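You operate a simulated robot arm through the tools that you are given. There is no shell and no other tool. Be economical: measure what you need, move in short steps, check, and stop when the job is done.

You run a simulated robot arm. Do the job below in one go: nothing can be reset, and whatever is moved stays where it is left.

Task
Pre-hear REPLAY on the loudspeakers over AUX, off air.
Fine: its fader down first; select it, AUX send -10 dB, AUX listen key, monitor knob to -15 dB; leave it so.

Only the result counts: the job must be done as asked and must still hold three seconds after the hand-in. Knocking over, shifting, dropping, spilling or breaking anything else fails it.

Robot
A 6-joint arm with a two-finger parallel gripper on a trunk, on a base that drives. Base frame: it is fixed to the floor where the robot stands at the start and does not move with it; the origin is under the middle of the robot, x ahead of it, y to its left, z up; the surface under the hand at the start is at about z = 830. Units: mm, rad, N and s.
Its first joint turns from -2.897 to 2.897 rad. Places, roughly: aux send knob [1000, -200, 900]; channel strip eight [700, 0, 800]; channel strip nine [700, -100, 800]; channel strip ten [700, -100, 800]; fader a [900, 500, 900]; fader b [900, 400, 900]; fader c [900, 400, 900]; fader d [900, 300, 900]; fader eight [600, 0, 800]; fader eleven [600, -200, 800]; fader five [600, 200, 800]; fader four [600, 300, 800]; fader nine [600, -100, 800]; fader one [600, 500, 800]; fader seven [600, 100, 800]; fader six [600, 100, 800]. Payload 3.91 kg.
The TCP is the grasp point between the finger pads, 30 mm short of the fingertips. In the tool frame z runs along the fingers and y along their closing line. Largest opening 110 mm; finger width 20, thickness 10; the body of the gripper, 48 by 112 mm, starts 55 mm behind the TCP.
Orientation is that of the tool frame in the base frame, as a unit quaternion [w, x, y, z]. With the fingers straight down and closing along the base's y, the tool's x points along the base's -x, its y along +y and its z along -z.

Tools
- The arm moves only by the tool arm_command. Its argument "deltas" is one flat list of numbers, 7 for each row, row after row: the turn, a rotation vector about the tool's x, y, z in units of 60 degrees (1.0 is 60 degrees), then the shift along the tool's x, y, z in units of 100 mm (1.0 is 100 mm), then the closure, from 0 (fully open) to 1 (shut). In form: [wx, wy, wz, x, y, z, jaw, wx, wy, wz, x, y, z, jaw, ...]. A call has 1 to 20 rows; each row is the pose to reach, as a shift and turn from the pose commanded when the call began, along the tool's axes at that moment. A call with a number of a shift or a turn outside -1 to 1 is refused whole. Each row takes 0.2 s and may step no farther than 50 mm and 0.15 rad from the row before; otherwise, or with a gripper value out of range, the whole call is refused. Where a pose cannot be reached the arm comes as near as it can. A force on the tool above 60 N (or 10 N above the force at the start of the call, whichever is more), or a blocked arm, ends the call early, and 0.2 s more pass. The fingers move at their own pace (about 153 mm/s each) and stop on an object; they squeeze with about 41 N. The grip force told is the motor's: it shows also when the fingers shut on nothing. Time passes only in rows, and 0.2 s behind the last, so rows that repeat a pose let the fingers close. The reply holds the time, the measured pose of the TCP, the force on the tool along the base axes, the opening and the grip force, in the units named above and with some noise, with the torque about the TCP (base axes, N m) and any sound that the robot's microphone picked up, and new pictures: "show" is both (left out), scene, wrist or none.
- Cameras (640 x 400 px; columns grow to the right, rows downward): "scene" is now at [210.3, 201.8, 1374.1]; the picture's right is [-0.37, -0.93, 0.00], its down [-0.51, 0.20, -0.83] and it looks along [0.77, -0.31, -0.55] (base axes); focal length 258 px, centre (320, 200). "wrist" rides on the gripper at [72, 17, -103] in the tool frame; the picture's right is [-0.23, 0.97, 0.00], its down [-0.76, -0.18, -0.62] and it looks along [-0.61, -0.14, 0.78] (tool axes); focal length 222 px, centre (320, 200). There is no depth. A picture from a camera that has moved, and an enlarged one, comes with that camera's place and axes in the base frame and with its lens.
- roll_base(legs): drives the robot by 1 to 6 legs, each [ahead, turn to the left] in mm and rad, along the robot's own axes; the way and the turn of a leg run together, so that a leg with both is an arc; at most 1500 mm and 3.142 rad a leg. The arm and the cameras ride along, it lands a little off, and it stops where it bumps. It gives what a move gives, and a new picture of the scene camera.
- pan_tilt(pan, tilt): turns the head with the scene camera to pan (to the left, within 2.094 rad either way) and tilt (down, from -0.506 to 1.204), counted from straight ahead of the robot. It gives what a move gives, and a new picture of the scene camera.
- enlarge(camera, box): a new picture of the part [left, top, right, bottom] of that camera's present view, enlarged. It takes no simulated time.
- job_done(): hands the job in; it is judged then, once.

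Work in short steps. Places have to be worked out from the pictures, the camera data and where the tool is seen: move nearer, look again, correct. Check each grasp and each placing, and mend what went wrong. You have 120 turns and 260 pictures in all, those below and enlarged ones among them. Open the gripper and draw the arm clear of the work before you hand the job in, unless the task says otherwise; then end with one line.

The tools are called by a JSON object that holds its "fn" and its "kwargs". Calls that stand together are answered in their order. arm_command: Moves the arm, as the interface text tells. Its arguments: {"type":"object","properties":{"deltas":{"type":"array"},"show":{"type":"string","enum":["both","scene","wrist","none"]}},"required":["deltas"]} The other tools are called the same way: roll_base (legs) drives the base; pan_tilt (pan, tilt) turns the head that bears the scene camera; enlarge (camera, box) takes an enlarged picture of a part of a camera's view; job_done () hands the job in.

At the start:

```text
time: 0.0
tcp_pos: [611.8, 189.2, 1168.5]
orientation: [0.001, 0.001, 1.0, 0.0]
wrist_force: [-0.4, -0.4, -1.4]
moment: [0.04, -0.01, 0.01]
width: 110.1
grasp_force: 0.1
robot x, y, heading: [4.3, -2.6, 0.001]
head pan, tilt: [-0.38, 0.585]
```

scene: 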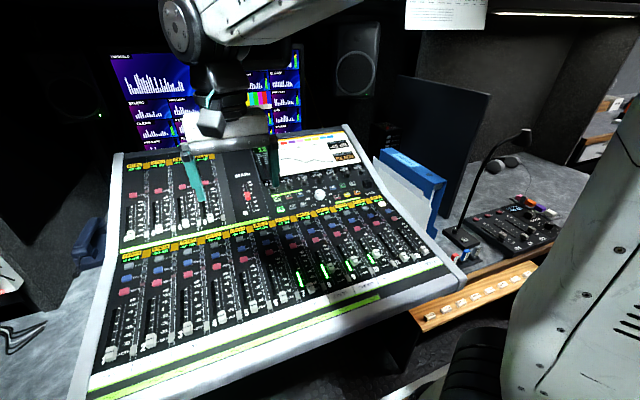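
wrist: 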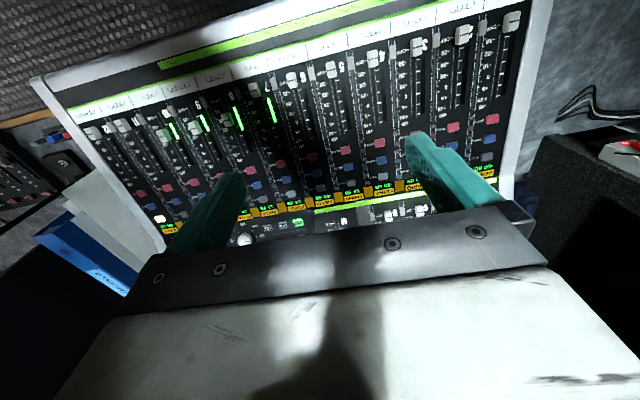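

I start by enlarging the console to read labels.

{"fn": "enlarge", "kwargs": {"camera": "scene", "box": [240, 190, 460, 320]}}

{"fn": "enlarge", "kwargs": {"camera": "scene", "box": [90, 210, 290, 350]}}

{"fn": "enlarge", "kwargs": {"camera": "scene", "box": [230, 120, 400, 220]}}

{"fn": "enlarge", "kwargs": {"camera": "wrist", "box": [50, 20, 300, 250]}}

```text
2.91 times, centred on (350, 255) of scene
camera zoom: at [210.3, 201.8, 1374.1], right [-0.37, -0.93, 0.0], down [-0.51, 0.2, -0.83], along [0.77, -0.31, -0.55], focal length 749 px, centre (233, 40)
```

zoom: 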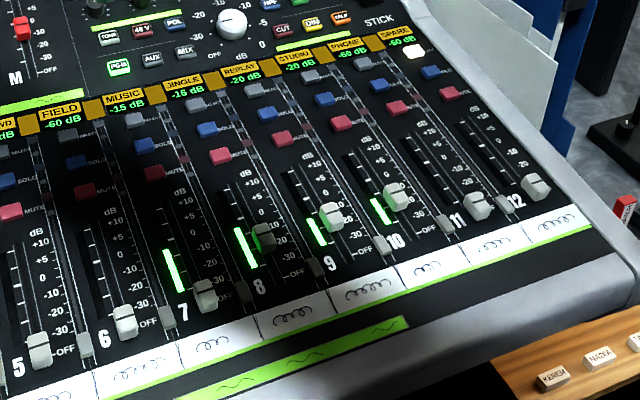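

```text
2.86 times, centred on (190, 280) of scene
camera zoom: at [210.3, 201.8, 1374.1], right [-0.37, -0.93, 0.0], down [-0.51, 0.2, -0.83], along [0.77, -0.31, -0.55], focal length 736 px, centre (691, -29)
```

zoom: 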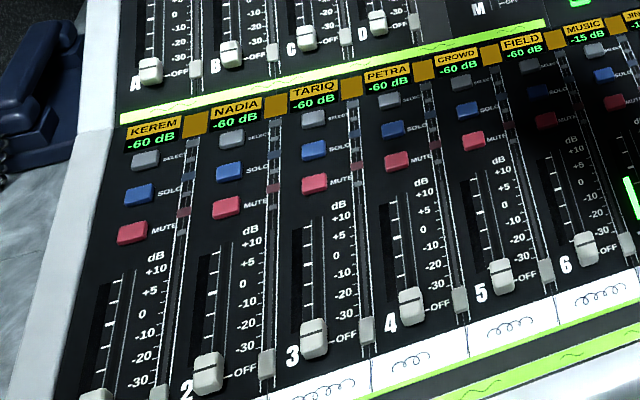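

```text
3.76 times, centred on (315, 170) of scene
camera zoom: at [210.3, 201.8, 1374.1], right [-0.37, -0.93, 0.0], down [-0.51, 0.2, -0.83], along [0.77, -0.31, -0.55], focal length 970 px, centre (339, 313)
```

zoom: 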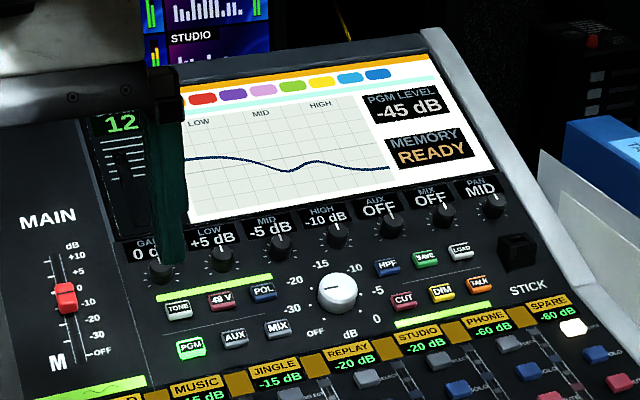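

```text
1.74 times, centred on (175, 135) of wrist
camera zoom: at [538.6, 206.3, 1271.9], right [0.23, 0.97, 0.0], down [0.76, -0.18, 0.62], along [0.61, -0.14, -0.78], focal length 386 px, centre (572, 313)
```

zoom: 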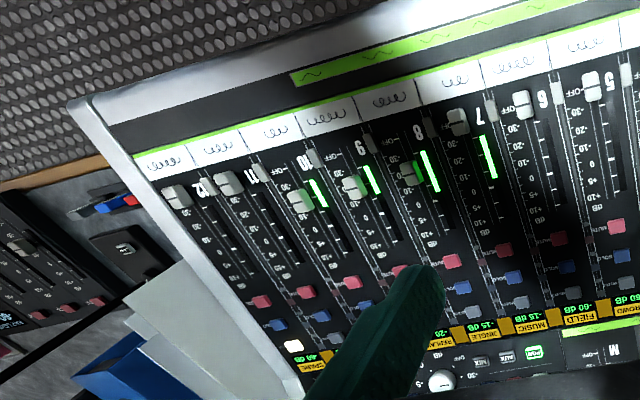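

REPLAY is strip 9. Triangulating puts fader 9's cap at about (640,-70,843). I move the closed gripper towards it.

{"fn": "arm_command", "kwargs": {"deltas": [0, 0, 0, -0.08, -0.33, 0.2, 1, 0, 0, 0, -0.16, -0.66, 0.4, 1, 0, 0, 0, -0.24, -0.99, 0.6, 1], "show": "none"}}

{"fn": "arm_command", "kwargs": {"deltas": [0, 0, 0, -0.08, -0.33, 0.2, 1, 0, 0, 0, -0.16, -0.66, 0.4, 1, 0, 0, 0, -0.24, -0.99, 0.6, 1], "show": "none"}}

{"fn": "arm_command", "kwargs": {"deltas": [0, 0, 0, -0.1, -0.2, 0.25, 1, 0, 0, 0, -0.2, -0.4, 0.5, 1, 0, 0, 0, -0.3, -0.6, 0.75, 1]}}

```text
time: 0.8
tcp_pos: [632.3, 89.7, 1109.5]
orientation: [0.0, 0.0, 1.0, 0.0]
wrist_force: [-0.2, 0.8, 0.3]
moment: [0.0, 0.05, -0.04]
width: 0.3
grasp_force: 37.7
robot x, y, heading: [-1.5, 0.7, -0.003]
head pan, tilt: [-0.38, 0.585]
```

```text
time: 1.6
tcp_pos: [658.6, -9.0, 1046.9]
orientation: [0.001, 0.001, 1.0, 0.0]
wrist_force: [-0.5, 0.6, 1.4]
moment: [-0.02, 0.01, 0.0]
width: 0.0
grasp_force: 37.4
robot x, y, heading: [0.6, 4.9, 0.002]
head pan, tilt: [-0.38, 0.585]
```

```text
time: 2.4
tcp_pos: [688.9, -69.5, 973.7]
orientation: [0.001, 0.0, 1.0, 0.0]
wrist_force: [-0.4, 0.2, 1.0]
moment: [-0.01, -0.02, 0.0]
width: 0.0
grasp_force: 37.7
robot x, y, heading: [1.5, 0.1, -0.002]
head pan, tilt: [-0.38, 0.585]
camera scene: at [210.0, 201.9, 1374.2], right [-0.37, -0.93, 0.0], down [-0.51, 0.2, -0.83], along [0.77, -0.31, -0.55], focal length 258 px, centre (320, 200)
camera wrist: at [615.5, -52.9, 1078.4], right [0.23, 0.97, 0.0], down [0.76, -0.18, 0.62], along [0.61, -0.14, -0.78], focal length 222 px, centre (320, 200)
```

scene: 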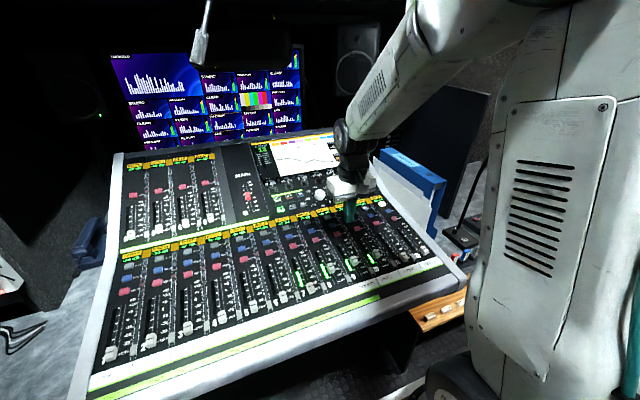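
wrist: 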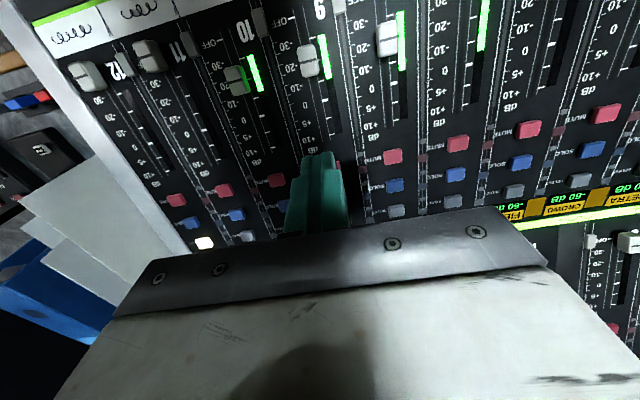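

Zooming in on fader 9 in the wrist view to measure it.

{"fn": "enlarge", "kwargs": {"camera": "wrist", "box": [200, 0, 440, 200]}}

{"fn": "enlarge", "kwargs": {"camera": "scene", "box": [280, 200, 440, 300]}}

```text
2.00 times, centred on (320, 100) of wrist
camera zoom: at [615.5, -52.9, 1078.4], right [0.23, 0.97, 0.0], down [0.76, -0.18, 0.62], along [0.61, -0.14, -0.78], focal length 444 px, centre (320, 400)
```

zoom: 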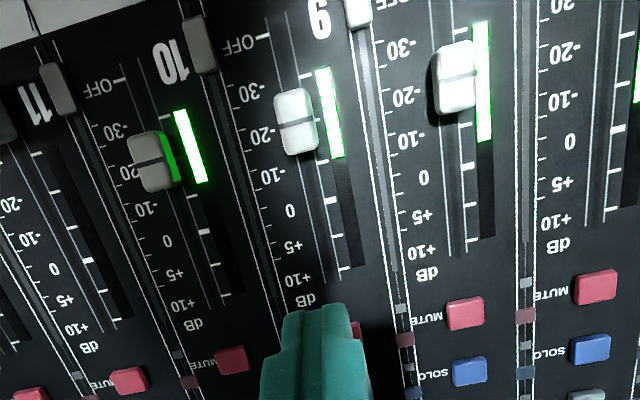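

```text
4.00 times, centred on (360, 250) of scene
camera zoom: at [210.0, 201.9, 1374.2], right [-0.37, -0.93, 0.0], down [-0.51, 0.2, -0.83], along [0.77, -0.31, -0.55], focal length 1030 px, centre (160, 0)
```

zoom: 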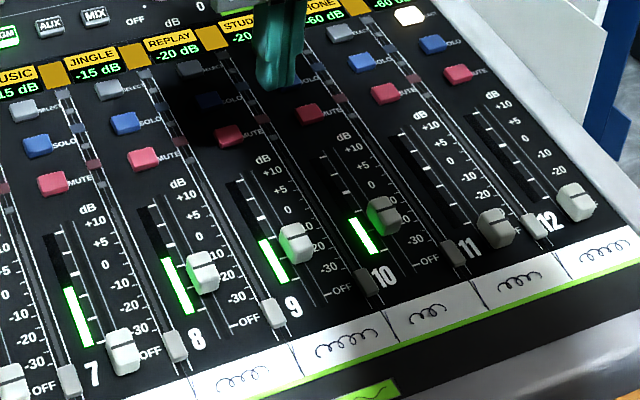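

Fader 9's cap centre is at about (640,-69), top at z≈846. I lower the closed fingertips behind it at about x=678 and check.

{"fn": "arm_command", "kwargs": {"deltas": [0, 0, 0, 0.05, 0, 0.4, 1, 0, 0, 0, 0.1, 0, 0.75, 1, 0, 0, 0, 0.1, 0, 1.0, 1]}}

```text
time: 3.2
tcp_pos: [678.4, -69.4, 872.0]
orientation: [0.001, 0.0, 1.0, 0.0]
wrist_force: [-1.1, -0.2, -0.6]
moment: [-0.01, 0.01, 0.0]
width: 0.0
grasp_force: 37.5
robot x, y, heading: [0.2, -1.8, 0.002]
head pan, tilt: [-0.38, 0.585]
camera scene: at [210.1, 201.8, 1374.2], right [-0.37, -0.93, 0.0], down [-0.51, 0.2, -0.83], along [0.77, -0.31, -0.55], focal length 258 px, centre (320, 200)
camera wrist: at [605.6, -51.3, 975.9], right [0.23, 0.97, 0.0], down [0.76, -0.18, 0.62], along [0.61, -0.14, -0.78], focal length 222 px, centre (320, 200)
```

scene: 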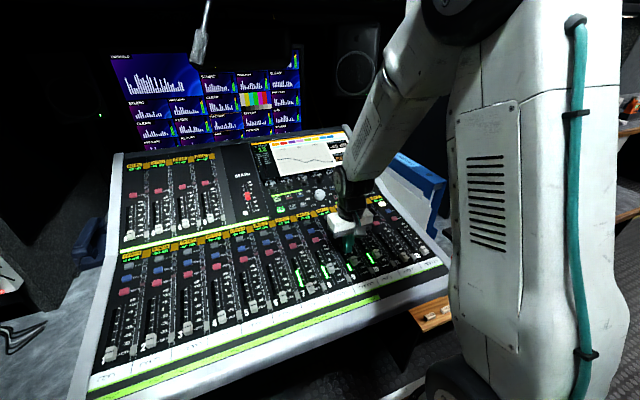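
wrist: 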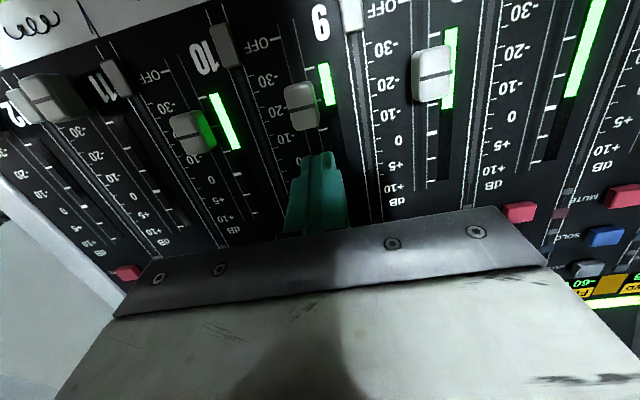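

Aligned in y with the cap. I lower 3 mm and push towards −x in small steps.

{"fn": "arm_command", "kwargs": {"deltas": [0, 0, 0, 0.0, 0, 0.03, 1, 0, 0, 0, 0.1, 0, 0.03, 1, 0, 0, 0, 0.2, 0, 0.03, 1, 0, 0, 0, 0.3, 0, 0.03, 1]}}

```text
time: 4.2
tcp_pos: [650.1, -68.5, 869.8]
orientation: [0.0, -0.001, 1.0, 0.0]
wrist_force: [-1.1, -1.0, 0.0]
moment: [0.03, 0.0, 0.03]
width: 0.0
grasp_force: 37.5
robot x, y, heading: [-0.0, 2.2, 0.003]
head pan, tilt: [-0.38, 0.585]
camera scene: at [210.4, 201.8, 1374.1], right [-0.37, -0.93, 0.0], down [-0.51, 0.2, -0.83], along [0.77, -0.31, -0.55], focal length 258 px, centre (320, 200)
camera wrist: at [577.1, -51.2, 972.6], right [0.23, 0.97, 0.0], down [0.76, -0.18, 0.62], along [0.61, -0.14, -0.78], focal length 222 px, centre (320, 200)
```

scene: 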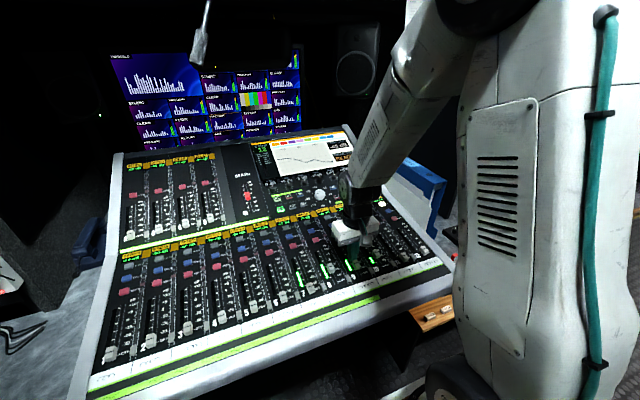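
wrist: 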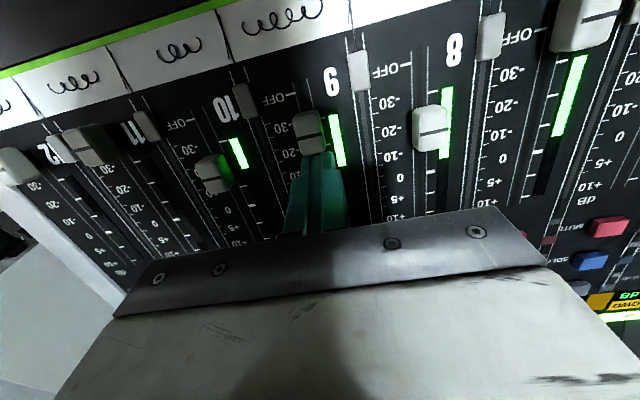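

The cap is at the fingertip and appears to be moving. I push on towards OFF.

{"fn": "arm_command", "kwargs": {"deltas": [0, 0, 0, 0.1, 0, 0.01, 1, 0, 0, 0, 0.2, 0, 0.02, 1, 0, 0, 0, 0.28, 0, 0.03, 1]}}

```text
time: 5.0
tcp_pos: [625.4, -69.3, 866.9]
orientation: [0.005, 0.0, 1.0, -0.001]
wrist_force: [32.3, 5.0, -2.7]
moment: [0.31, -1.01, -0.07]
width: 0.0
grasp_force: 37.7
robot x, y, heading: [-3.2, 1.4, 0.003]
head pan, tilt: [-0.38, 0.585]
camera scene: at [211.6, 202.1, 1373.9], right [-0.37, -0.93, 0.0], down [-0.51, 0.2, -0.83], along [0.77, -0.31, -0.55], focal length 258 px, centre (320, 200)
camera wrist: at [552.4, -51.5, 970.0], right [0.23, 0.97, 0.0], down [0.76, -0.18, 0.63], along [0.61, -0.14, -0.78], focal length 222 px, centre (320, 200)
```

scene: 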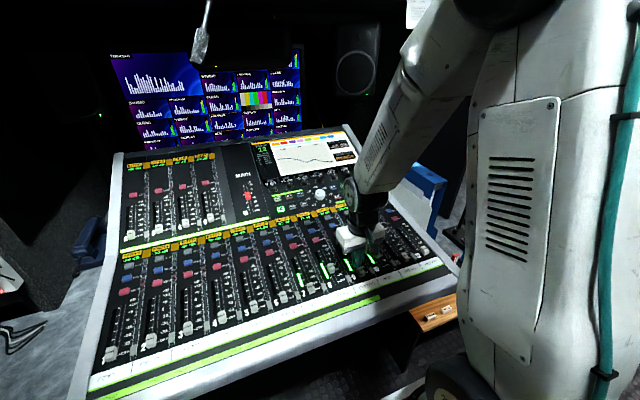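
wrist: 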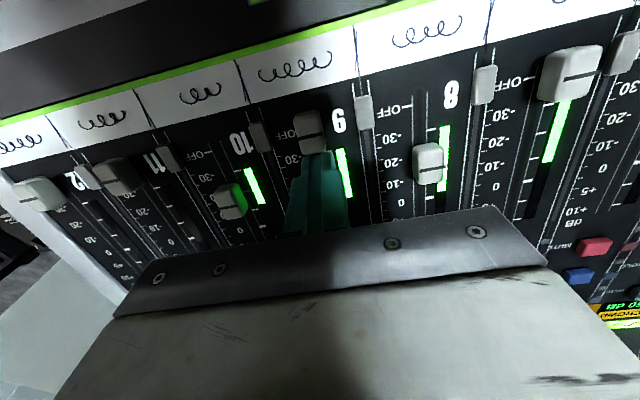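

A 32 N reaction says the end stop is reached. I back off, lift and check the REPLAY display.

{"fn": "arm_command", "kwargs": {"deltas": [0, 0, 0, -0.12, 0, -0.03, 1, 0, 0, 0, -0.12, 0, -0.4, 1, 0, 0, 0, -0.12, 0, -0.8, 1, 0, 0, 0, 0.2, 0, -1.0, 1], "show": "wrist"}}

{"fn": "enlarge", "kwargs": {"camera": "scene", "box": [240, 140, 400, 240]}}

{"fn": "enlarge", "kwargs": {"camera": "scene", "box": [280, 200, 440, 300]}}

```text
time: 6.0
tcp_pos: [601.1, -64.4, 966.7]
orientation: [0.0, -0.001, 1.0, -0.001]
wrist_force: [0.6, 0.0, -0.4]
moment: [0.0, 0.02, 0.04]
width: 0.0
grasp_force: 38.0
robot x, y, heading: [1.3, 0.6, 0.002]
head pan, tilt: [-0.38, 0.585]
camera wrist: at [529.4, -47.6, 1071.1], right [0.23, 0.97, 0.0], down [0.76, -0.18, 0.62], along [0.61, -0.14, -0.78], focal length 222 px, centre (320, 200)
```

wrist: 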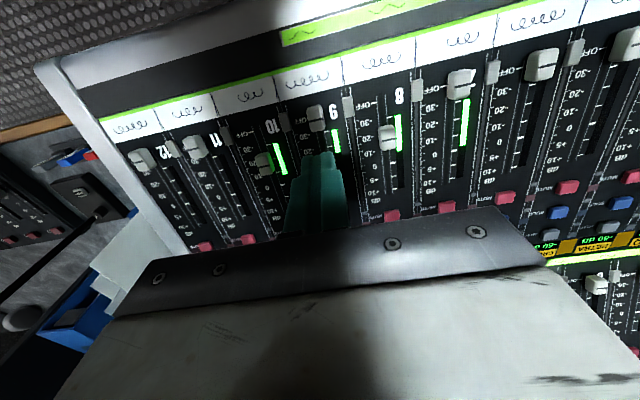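

```text
4.00 times, centred on (320, 190) of scene
camera zoom: at [210.8, 201.8, 1374.1], right [-0.37, -0.93, 0.0], down [-0.51, 0.2, -0.83], along [0.77, -0.31, -0.55], focal length 1030 px, centre (320, 240)
```

zoom: 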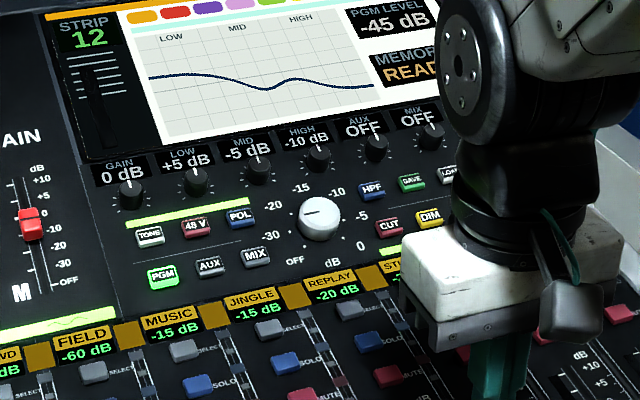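

```text
4.00 times, centred on (360, 250) of scene
camera zoom: at [210.8, 201.8, 1374.1], right [-0.37, -0.93, 0.0], down [-0.51, 0.2, -0.83], along [0.77, -0.31, -0.55], focal length 1030 px, centre (160, 0)
```

zoom: 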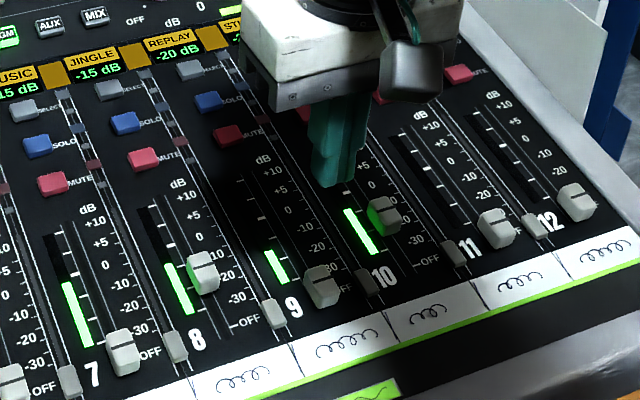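

The cap 9 now sits like the other closed faders (11, 12): OFF. The label dB appears to be input level, since MUSIC also shows −15 with its fader closed. Next is SELECT 9, estimated at (828,-80); I move above it.

{"fn": "arm_command", "kwargs": {"deltas": [0, 0, 0, -0.45, 0, 0, 1, 0, 0, 0, -0.9, -0.03, 0, 1], "show": "none"}}

{"fn": "arm_command", "kwargs": {"deltas": [0, 0, 0, -0.45, -0.05, 0, 1, 0, 0, 0, -0.9, -0.1, 0, 1], "show": "wrist"}}

{"fn": "enlarge", "kwargs": {"camera": "wrist", "box": [200, 0, 440, 200]}}

```text
time: 6.6
tcp_pos: [693.6, -68.8, 968.6]
orientation: [0.0, 0.0, 1.0, 0.0]
wrist_force: [-0.1, -0.4, 0.8]
moment: [-0.02, -0.02, 0.03]
width: 0.0
grasp_force: 37.8
robot x, y, heading: [-1.9, 0.1, -0.003]
head pan, tilt: [-0.38, 0.585]
```

```text
time: 7.2
tcp_pos: [781.8, -80.4, 970.7]
orientation: [0.001, 0.001, 1.0, 0.001]
wrist_force: [0.0, 0.2, 0.3]
moment: [0.0, -0.02, -0.01]
width: 0.0
grasp_force: 38.1
robot x, y, heading: [0.3, 0.2, 0.002]
head pan, tilt: [-0.38, 0.585]
camera wrist: at [708.8, -62.4, 1074.1], right [0.23, 0.97, 0.0], down [0.76, -0.18, 0.62], along [0.61, -0.14, -0.78], focal length 222 px, centre (320, 200)
```

wrist: 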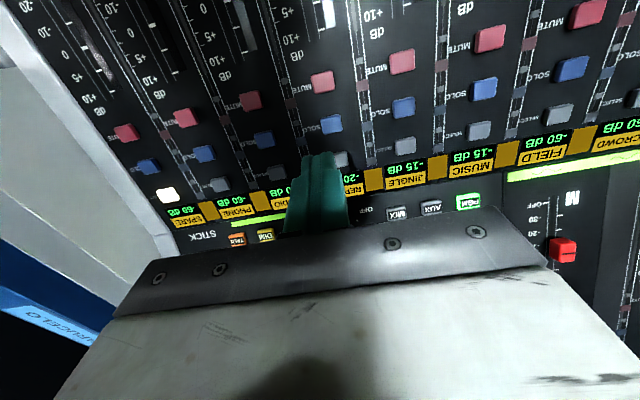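

```text
2.00 times, centred on (320, 100) of wrist
camera zoom: at [708.8, -62.4, 1074.1], right [0.23, 0.97, 0.0], down [0.76, -0.18, 0.62], along [0.61, -0.14, -0.78], focal length 444 px, centre (320, 400)
```

zoom: 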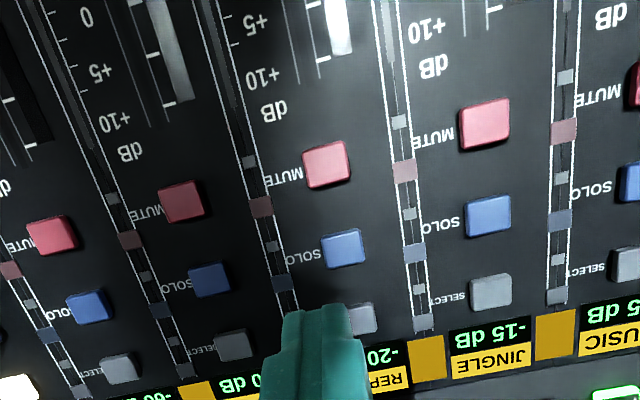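

SELECT 9 is at about (826,-71), top near z≈858. I move over it and descend to just above.

{"fn": "arm_command", "kwargs": {"deltas": [0, 0, 0, -0.44, 0.09, 0.0, 1, 0, 0, 0, -0.44, 0.09, 0.4, 1, 0, 0, 0, -0.44, 0.09, 0.7, 1]}}

{"fn": "enlarge", "kwargs": {"camera": "wrist", "box": [240, 80, 400, 200]}}

{"fn": "enlarge", "kwargs": {"camera": "scene", "box": [270, 140, 430, 240]}}

```text
time: 8.0
tcp_pos: [827.6, -71.3, 899.1]
orientation: [0.001, 0.0, 1.0, 0.0]
wrist_force: [-0.1, 0.2, 0.3]
moment: [0.0, 0.0, 0.01]
width: 0.0
grasp_force: 37.8
robot x, y, heading: [-1.3, -2.1, -0.003]
head pan, tilt: [-0.38, 0.585]
camera scene: at [210.1, 201.8, 1374.2], right [-0.37, -0.93, 0.0], down [-0.51, 0.2, -0.83], along [0.77, -0.31, -0.55], focal length 258 px, centre (320, 200)
camera wrist: at [755.2, -53.4, 1002.7], right [0.23, 0.97, 0.0], down [0.76, -0.18, 0.62], along [0.61, -0.14, -0.78], focal length 222 px, centre (320, 200)
```

scene: 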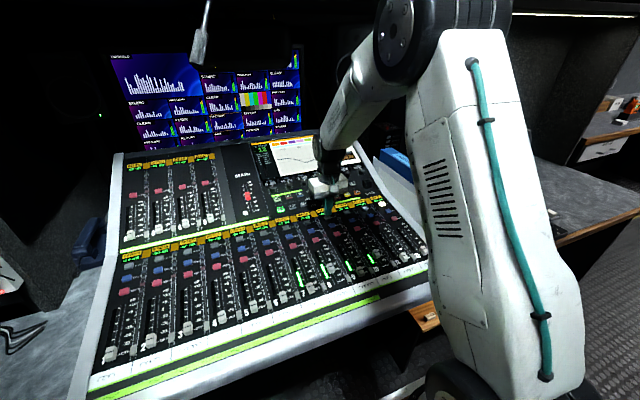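
wrist: 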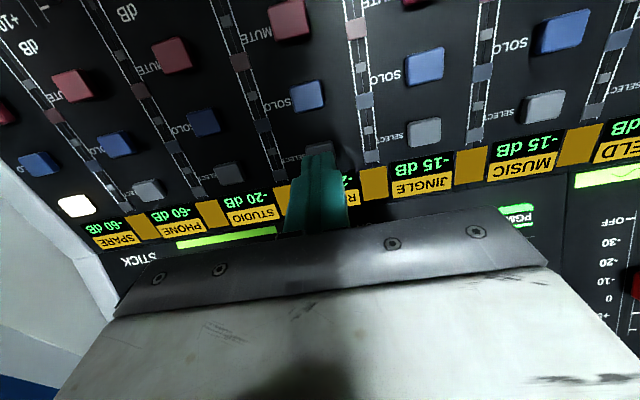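

```text
3.33 times, centred on (320, 140) of wrist
camera zoom: at [755.2, -53.4, 1002.7], right [0.23, 0.97, 0.0], down [0.76, -0.18, 0.62], along [0.61, -0.14, -0.78], focal length 740 px, centre (320, 400)
```

zoom: 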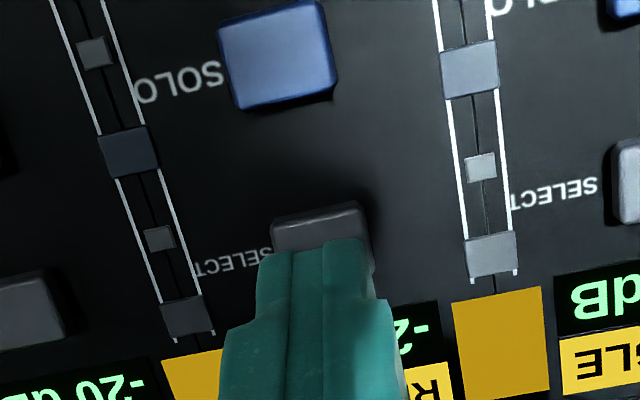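

```text
4.00 times, centred on (350, 190) of scene
camera zoom: at [210.1, 201.8, 1374.2], right [-0.37, -0.93, 0.0], down [-0.51, 0.2, -0.83], along [0.77, -0.31, -0.55], focal length 1030 px, centre (200, 240)
```

zoom: 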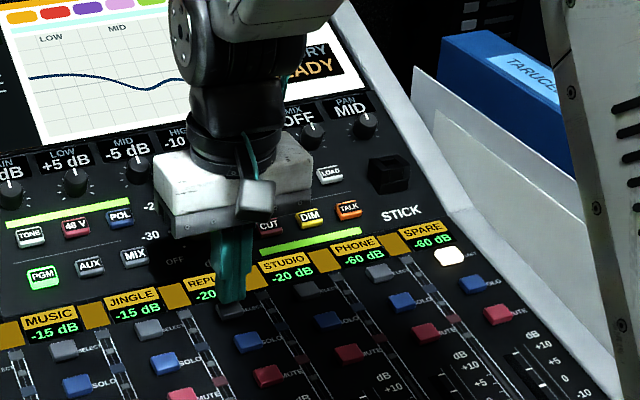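

The fingertip is over SELECT 9. I press down in small steps and release.

{"fn": "arm_command", "kwargs": {"deltas": [0, 0, 0, 0, 0.03, 0.06, 1, 0, 0, 0, 0, 0.03, 0.09, 1, 0, 0, 0, 0, 0.03, 0.11, 1, 0, 0, 0, 0, 0.03, 0.13, 1, 0, 0, 0, 0, 0.03, 0.15, 1], "show": "none"}}

{"fn": "enlarge", "kwargs": {"camera": "scene", "box": [270, 140, 430, 240]}}

```text
time: 9.2
tcp_pos: [828.2, -66.9, 887.9]
orientation: [0.007, 0.0, 1.0, 0.0]
wrist_force: [-11.4, 2.2, 23.6]
moment: [0.08, 0.2, 0.02]
width: 0.0
grasp_force: 37.8
robot x, y, heading: [0.4, 3.6, -0.001]
head pan, tilt: [-0.38, 0.585]
heard: click
stopped in row 5: the force on the tool passed its limit at 65 N (the readings are from after the stop); the commanded pose is now the measured one
```

```text
4.00 times, centred on (350, 190) of scene
camera zoom: at [208.7, 202.2, 1374.3], right [-0.37, -0.93, 0.0], down [-0.51, 0.2, -0.83], along [0.78, -0.31, -0.55], focal length 1030 px, centre (200, 240)
```

zoom: 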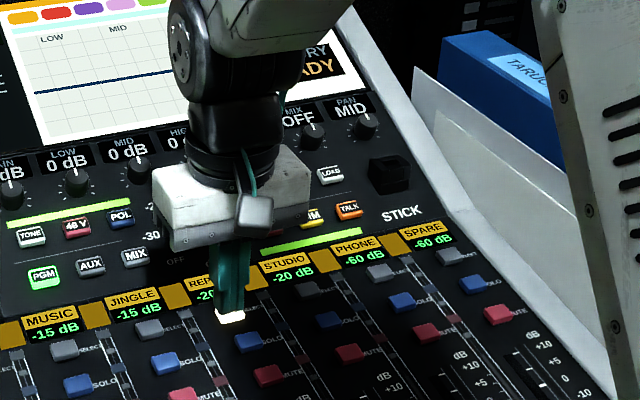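

SELECT 9 is lit. I lift and move forward to view the upper section with knobs and listen keys.

{"fn": "arm_command", "kwargs": {"deltas": [0, 0, 0, 0, 0, -0.4, 1, 0, 0, 0, 0, 0, -0.8, 1, 0, 0, 0, -0.35, 0, -0.95, 1, 0, 0, 0, -0.6, 0, -0.95, 1]}}

{"fn": "enlarge", "kwargs": {"camera": "wrist", "box": [200, 20, 520, 220]}}

{"fn": "enlarge", "kwargs": {"camera": "scene", "box": [240, 130, 400, 230]}}

```text
time: 10.2
tcp_pos: [886.8, -70.1, 982.1]
orientation: [0.006, 0.001, 1.0, 0.0]
wrist_force: [-0.3, -0.1, -0.6]
moment: [0.0, -0.05, -0.05]
width: 0.0
grasp_force: 37.6
robot x, y, heading: [-1.2, -0.7, 0.0]
head pan, tilt: [-0.38, 0.585]
camera scene: at [209.8, 202.0, 1374.2], right [-0.37, -0.93, 0.0], down [-0.51, 0.2, -0.83], along [0.77, -0.31, -0.55], focal length 258 px, centre (320, 200)
camera wrist: at [814.3, -53.0, 1085.8], right [0.23, 0.97, 0.0], down [0.76, -0.18, 0.63], along [0.61, -0.14, -0.78], focal length 222 px, centre (320, 200)
```

scene: 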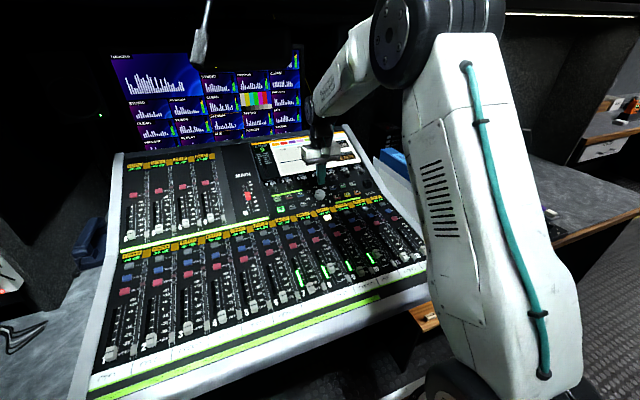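
wrist: 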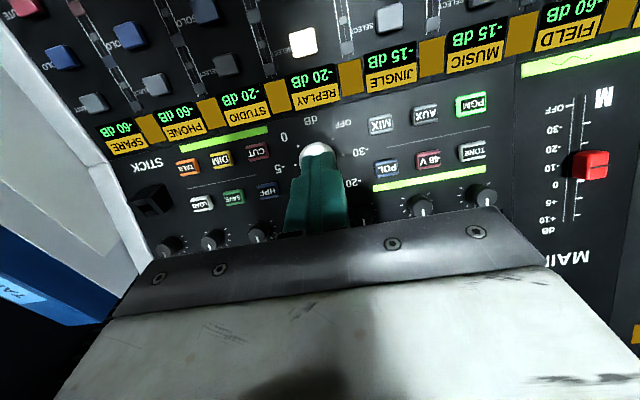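

```text
2.00 times, centred on (360, 120) of wrist
camera zoom: at [814.3, -53.0, 1085.8], right [0.23, 0.97, 0.0], down [0.76, -0.18, 0.63], along [0.61, -0.14, -0.78], focal length 444 px, centre (240, 360)
```

zoom: 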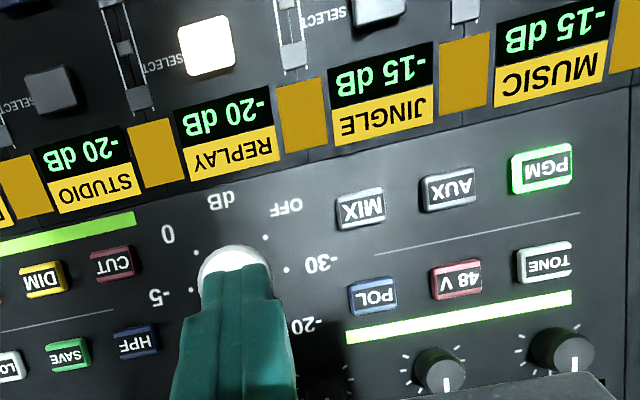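

```text
4.00 times, centred on (320, 180) of scene
camera zoom: at [209.8, 202.0, 1374.2], right [-0.37, -0.93, 0.0], down [-0.51, 0.2, -0.83], along [0.77, -0.31, -0.55], focal length 1030 px, centre (320, 280)
```

zoom: 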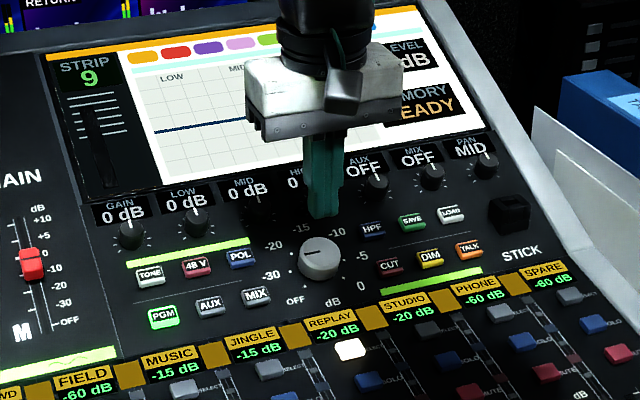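

STRIP 9 is shown, AUX OFF. Now the AUX send knob, roughly at (975,-157,~910). I tilt the tool about 15° forward to match the sloped panel, move toward it, and partly open the jaws.

{"fn": "arm_command", "kwargs": {"deltas": [0, -0.125, 0, 0.0, -0.4, 0, 0.6, 0, -0.25, 0, -0.05, -0.8, 0, 0.6, 0, -0.25, 0, -0.05, -0.8, 0, 0.6]}}

{"fn": "enlarge", "kwargs": {"camera": "wrist", "box": [160, 60, 480, 260]}}

{"fn": "enlarge", "kwargs": {"camera": "scene", "box": [240, 130, 400, 230]}}

```text
time: 11.0
tcp_pos: [892.6, -149.5, 981.0]
orientation: [0.136, 0.0, 0.991, 0.0]
wrist_force: [-0.5, 0.0, -0.3]
moment: [-0.01, 0.01, -0.01]
width: 44.0
grasp_force: 0.0
robot x, y, heading: [2.7, 0.5, -0.005]
head pan, tilt: [-0.38, 0.585]
camera scene: at [210.1, 202.0, 1374.1], right [-0.37, -0.93, 0.0], down [-0.51, 0.2, -0.83], along [0.77, -0.31, -0.55], focal length 258 px, centre (320, 200)
camera wrist: at [794.7, -132.8, 1061.5], right [0.22, 0.97, 0.06], down [0.57, -0.18, 0.81], along [0.79, -0.14, -0.59], focal length 222 px, centre (320, 200)
```

scene: 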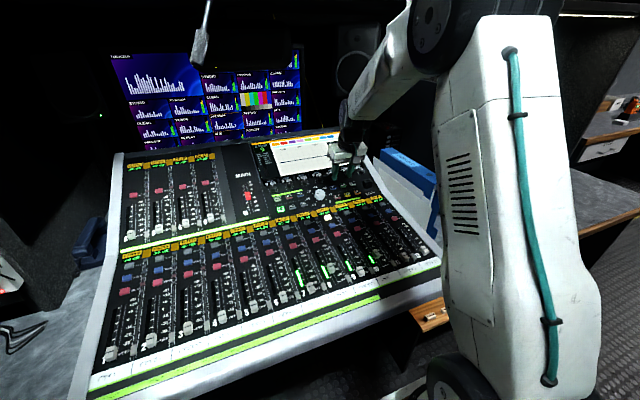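
wrist: 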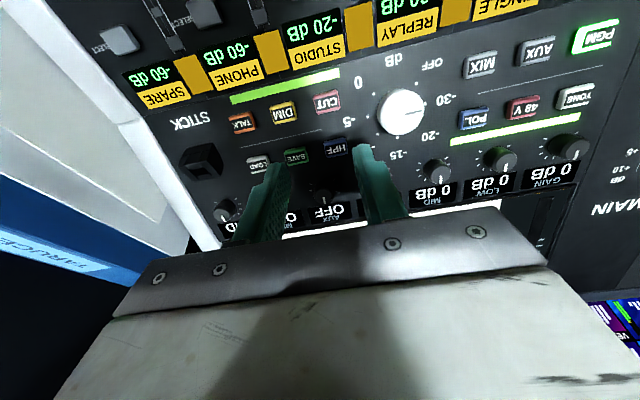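

```text
2.00 times, centred on (320, 160) of wrist
camera zoom: at [794.7, -132.8, 1061.5], right [0.22, 0.97, 0.06], down [0.57, -0.18, 0.81], along [0.79, -0.14, -0.59], focal length 444 px, centre (320, 280)
```

zoom: 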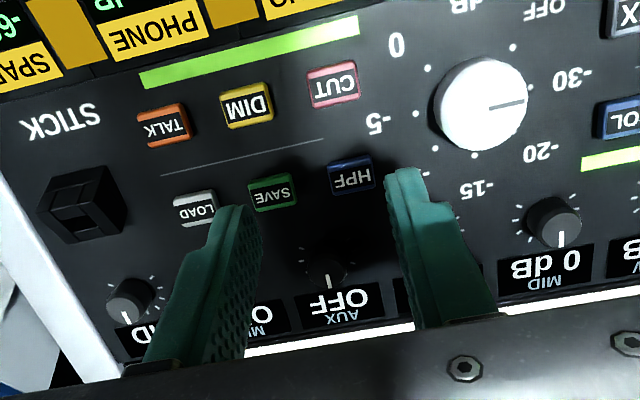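

```text
4.00 times, centred on (320, 180) of scene
camera zoom: at [210.1, 202.0, 1374.1], right [-0.37, -0.93, 0.0], down [-0.51, 0.2, -0.83], along [0.77, -0.31, -0.55], focal length 1030 px, centre (320, 280)
```

zoom: 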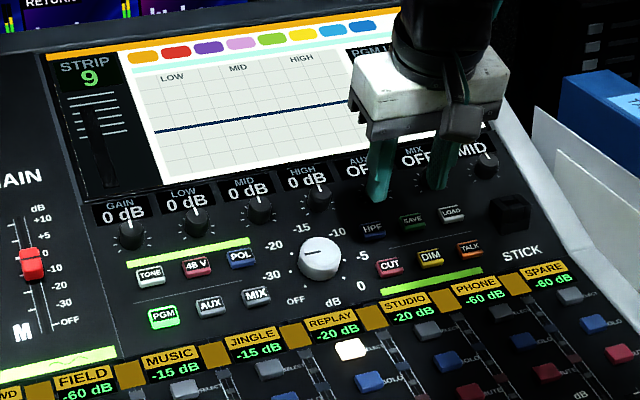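

Strip 9's AUX knob is between the fingers' lines, ahead; I estimate it at (980,-161), top ≈915. I move to hover about 40 mm above it along the tilted axis.

{"fn": "arm_command", "kwargs": {"deltas": [0, 0, 0, -0.32, -0.06, 0.1, 0.6, 0, 0, 0, -0.64, -0.115, 0.25, 0.6]}}

{"fn": "enlarge", "kwargs": {"camera": "wrist", "box": [200, 60, 440, 240]}}

{"fn": "enlarge", "kwargs": {"camera": "scene", "box": [280, 120, 400, 200]}}

```text
time: 11.6
tcp_pos: [961.1, -162.3, 972.8]
orientation: [0.136, 0.001, 0.991, 0.0]
wrist_force: [0.8, -0.2, 0.4]
moment: [-0.02, -0.02, 0.02]
width: 44.1
grasp_force: 0.0
robot x, y, heading: [1.2, -1.2, 0.004]
head pan, tilt: [-0.38, 0.585]
camera scene: at [209.7, 202.0, 1374.2], right [-0.37, -0.93, 0.0], down [-0.51, 0.2, -0.83], along [0.77, -0.31, -0.55], focal length 258 px, centre (320, 200)
camera wrist: at [864.0, -145.0, 1053.4], right [0.22, 0.97, 0.06], down [0.57, -0.18, 0.8], along [0.79, -0.14, -0.59], focal length 222 px, centre (320, 200)
```

scene: 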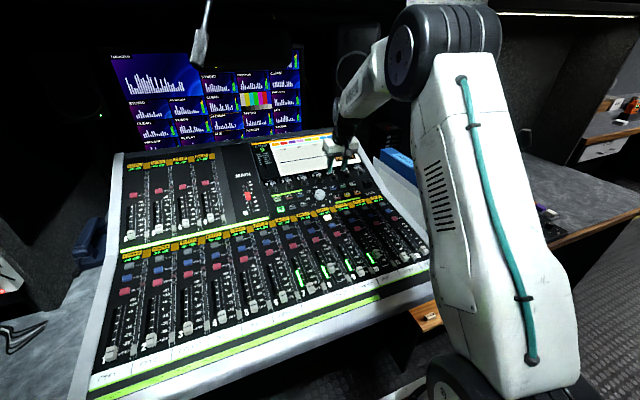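
wrist: 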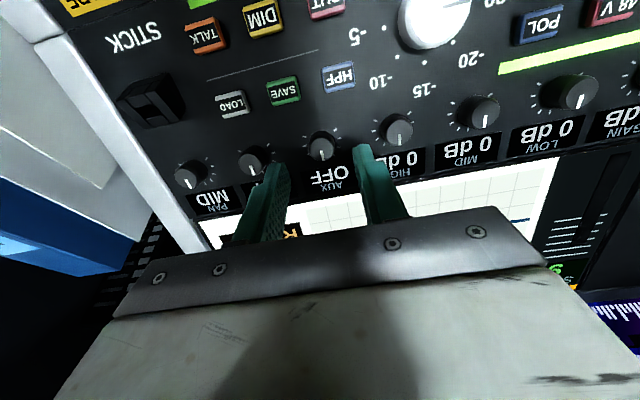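

```text
2.22 times, centred on (320, 150) of wrist
camera zoom: at [864.0, -145.0, 1053.4], right [0.22, 0.97, 0.06], down [0.57, -0.18, 0.8], along [0.79, -0.14, -0.59], focal length 494 px, centre (320, 311)
```

zoom: 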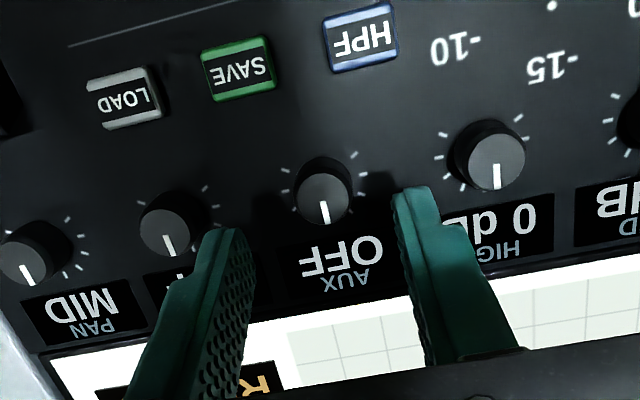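

```text
5.00 times, centred on (340, 160) of scene
camera zoom: at [209.7, 202.0, 1374.2], right [-0.37, -0.93, 0.0], down [-0.51, 0.2, -0.83], along [0.77, -0.31, -0.55], focal length 1288 px, centre (220, 400)
```

zoom: 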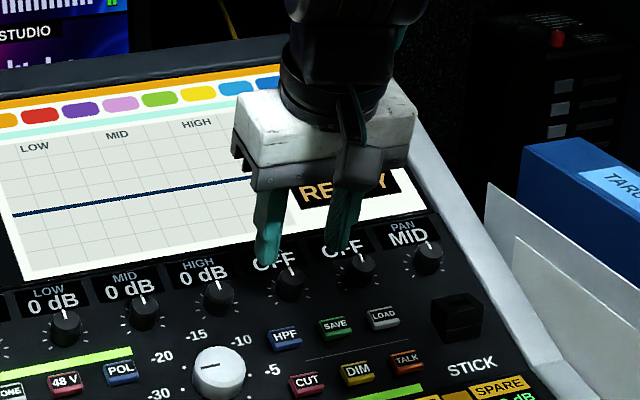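

Triangulated: knob top at about (987,-163,908). I descend along the tool axis to just above, then check.

{"fn": "arm_command", "kwargs": {"deltas": [0, 0, 0, -0.075, -0.01, 0.18, 0.6, 0, 0, 0, -0.075, -0.01, 0.36, 0.6], "show": "wrist"}}

{"fn": "enlarge", "kwargs": {"camera": "wrist", "box": [240, 100, 400, 220]}}

{"fn": "enlarge", "kwargs": {"camera": "scene", "box": [300, 130, 380, 190]}}

```text
time: 12.2
tcp_pos: [978.6, -160.5, 940.3]
orientation: [0.136, 0.0, 0.991, 0.0]
wrist_force: [-0.1, 0.0, 0.1]
moment: [-0.03, 0.0, 0.03]
width: 44.1
grasp_force: 0.1
robot x, y, heading: [0.0, 3.3, -0.0]
head pan, tilt: [-0.38, 0.585]
camera wrist: at [881.1, -143.4, 1021.6], right [0.22, 0.97, 0.06], down [0.57, -0.18, 0.8], along [0.79, -0.14, -0.59], focal length 222 px, centre (320, 200)
```

wrist: 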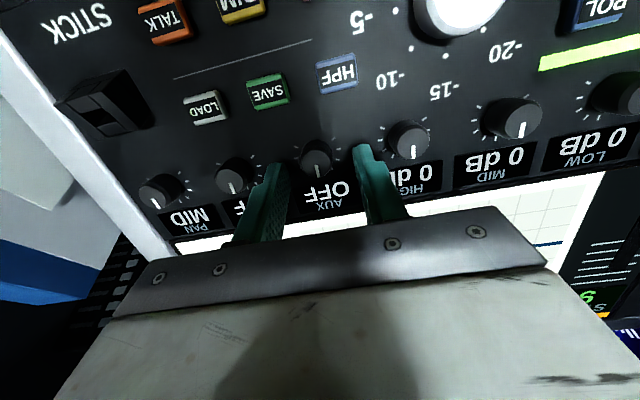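

```text
3.33 times, centred on (320, 160) of wrist
camera zoom: at [881.1, -143.4, 1021.6], right [0.22, 0.97, 0.06], down [0.57, -0.18, 0.8], along [0.79, -0.14, -0.59], focal length 740 px, centre (320, 333)
```

zoom: 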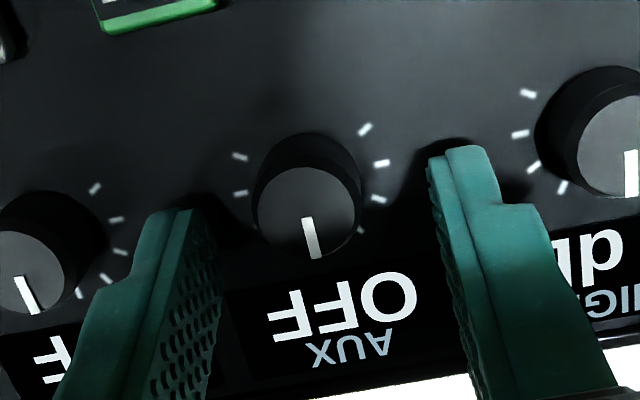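

```text
6.67 times, centred on (340, 160) of scene
camera zoom: at [210.0, 202.0, 1374.2], right [-0.37, -0.93, 0.0], down [-0.51, 0.2, -0.83], along [0.77, -0.31, -0.55], focal length 1717 px, centre (187, 467)
```

zoom: 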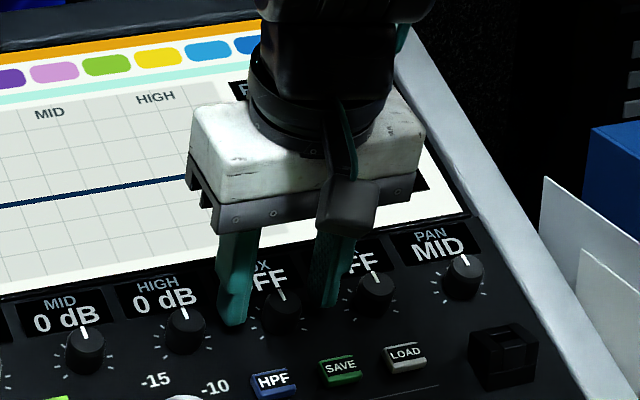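

The knob top is confirmed at (988,-163,908), diameter about 24 mm. I lower 11 mm with a 2.5 mm y correction and close on it.

{"fn": "arm_command", "kwargs": {"deltas": [0, 0, 0, 0, -0.025, 0.05, 0.6, 0, 0, 0, 0, -0.025, 0.11, 0.6, 0, 0, 0, 0, -0.025, 0.11, 1, 0, 0, 0, 0, -0.025, 0.11, 1], "show": "wrist"}}

{"fn": "enlarge", "kwargs": {"camera": "scene", "box": [300, 130, 380, 190]}}

```text
time: 13.2
tcp_pos: [980.1, -161.0, 936.1]
orientation: [0.14, -0.001, 0.99, -0.001]
wrist_force: [-22.8, 9.4, 53.3]
moment: [0.63, -0.06, 0.94]
width: 22.6
grasp_force: 41.5
robot x, y, heading: [-0.6, 0.2, 0.004]
head pan, tilt: [-0.38, 0.585]
camera wrist: at [882.0, -143.4, 1016.8], right [0.22, 0.97, 0.06], down [0.56, -0.18, 0.81], along [0.8, -0.14, -0.58], focal length 222 px, centre (320, 200)
```

wrist: 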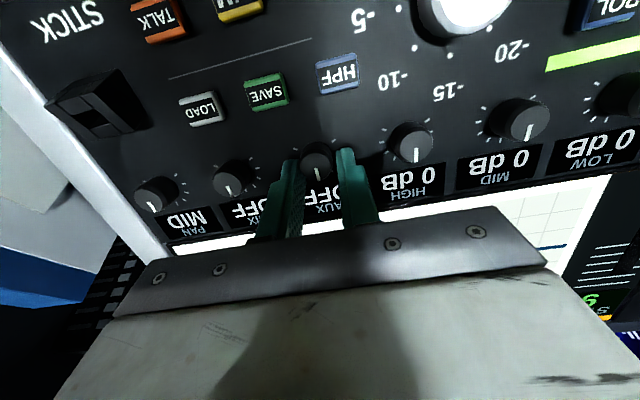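

```text
6.67 times, centred on (340, 160) of scene
camera zoom: at [206.8, 202.8, 1374.5], right [-0.37, -0.93, 0.0], down [-0.51, 0.2, -0.84], along [0.78, -0.31, -0.55], focal length 1717 px, centre (187, 467)
```

zoom: 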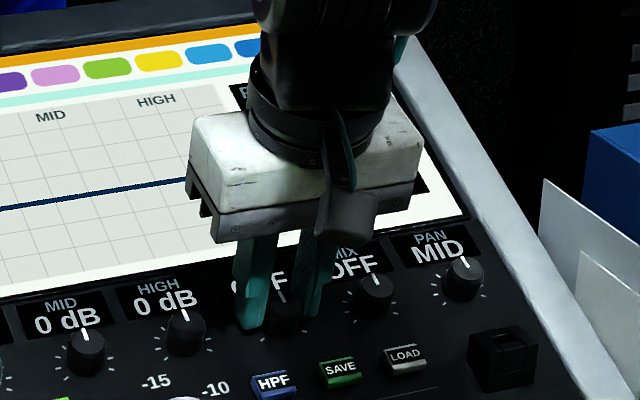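

The tips touched the panel (force normal suggests it slopes ~22°). I open, lift slightly, tilt 7° more, keeping tips in place.

{"fn": "arm_command", "kwargs": {"deltas": [0, 0, 0, 0, 0, -0.08, 0.6, 0, 0, 0, 0, 0.02, -0.2, 0.6, 0, -0.117, 0, 0.037, 0.02, -0.2, 0.6, 0, -0.117, 0, 0.037, 0.02, -0.2, 0.6], "show": "wrist"}}

{"fn": "enlarge", "kwargs": {"camera": "wrist", "box": [240, 100, 400, 220]}}

{"fn": "enlarge", "kwargs": {"camera": "scene", "box": [300, 130, 380, 190]}}

```text
time: 14.2
tcp_pos: [973.3, -162.8, 948.8]
orientation: [0.195, 0.0, 0.981, -0.001]
wrist_force: [-0.5, -0.3, 0.4]
moment: [0.0, 0.04, -0.03]
width: 44.2
grasp_force: 0.1
robot x, y, heading: [1.3, 2.8, -0.002]
head pan, tilt: [-0.38, 0.585]
camera wrist: at [866.0, -144.5, 1018.0], right [0.21, 0.97, 0.09], down [0.46, -0.18, 0.87], along [0.86, -0.14, -0.49], focal length 222 px, centre (320, 200)
```

wrist: 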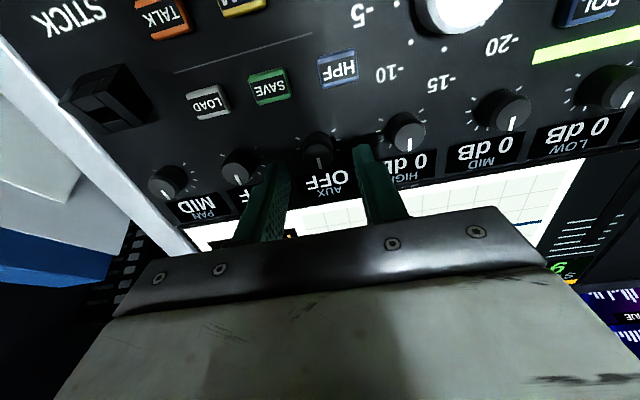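

```text
3.33 times, centred on (320, 160) of wrist
camera zoom: at [866.0, -144.5, 1018.0], right [0.21, 0.97, 0.09], down [0.46, -0.18, 0.87], along [0.86, -0.14, -0.49], focal length 740 px, centre (320, 333)
```

zoom: 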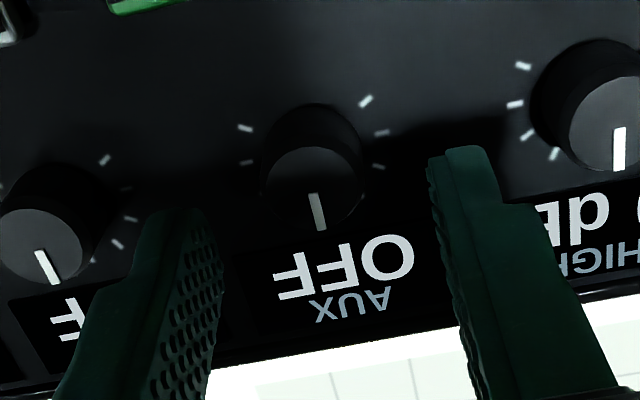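

```text
6.67 times, centred on (340, 160) of scene
camera zoom: at [210.2, 202.0, 1374.1], right [-0.37, -0.93, 0.0], down [-0.51, 0.2, -0.83], along [0.77, -0.31, -0.55], focal length 1717 px, centre (187, 467)
```

zoom: 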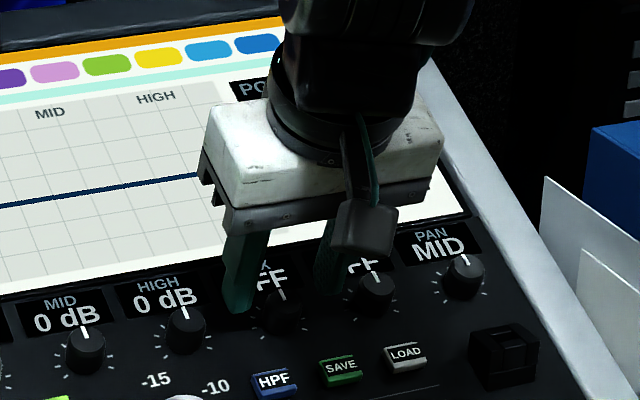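

At this tilt the fingertips line up along the knob axis, with the knob top about 5 mm below them. I descend 12 mm and close.

{"fn": "arm_command", "kwargs": {"deltas": [0, 0, 0, 0, 0.01, 0.06, 0.6, 0, 0, 0, 0, 0.01, 0.12, 0.6, 0, 0, 0, 0, 0.01, 0.12, 1, 0, 0, 0, 0, 0.01, 0.12, 1], "show": "wrist"}}

{"fn": "enlarge", "kwargs": {"camera": "wrist", "box": [240, 100, 400, 220]}}

```text
time: 15.2
tcp_pos: [977.3, -160.4, 938.3]
orientation: [0.195, 0.0, 0.981, 0.0]
wrist_force: [1.2, -6.5, -3.6]
moment: [-0.2, -0.18, -0.03]
width: 20.4
grasp_force: 45.6
robot x, y, heading: [2.3, -1.6, -0.006]
head pan, tilt: [-0.38, 0.585]
camera wrist: at [870.0, -144.4, 1006.1], right [0.21, 0.97, 0.09], down [0.46, -0.18, 0.87], along [0.86, -0.14, -0.49], focal length 222 px, centre (320, 200)
```

wrist: 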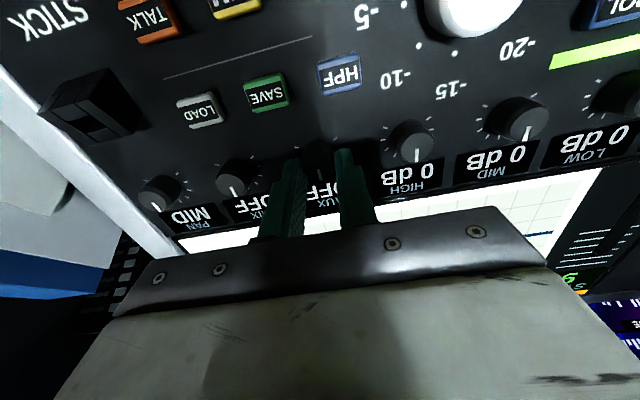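

```text
3.33 times, centred on (320, 160) of wrist
camera zoom: at [870.0, -144.4, 1006.1], right [0.21, 0.97, 0.09], down [0.46, -0.18, 0.87], along [0.86, -0.14, -0.49], focal length 740 px, centre (320, 333)
```

zoom: 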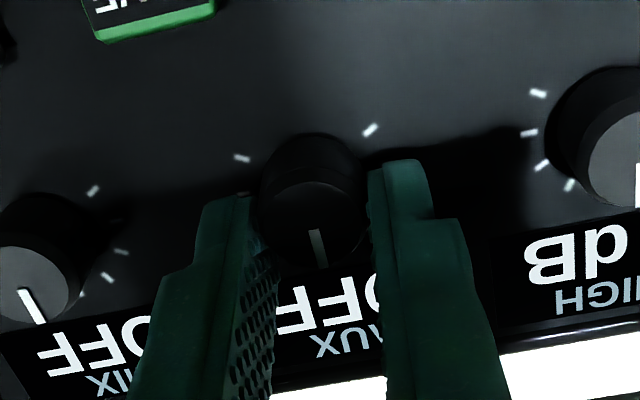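

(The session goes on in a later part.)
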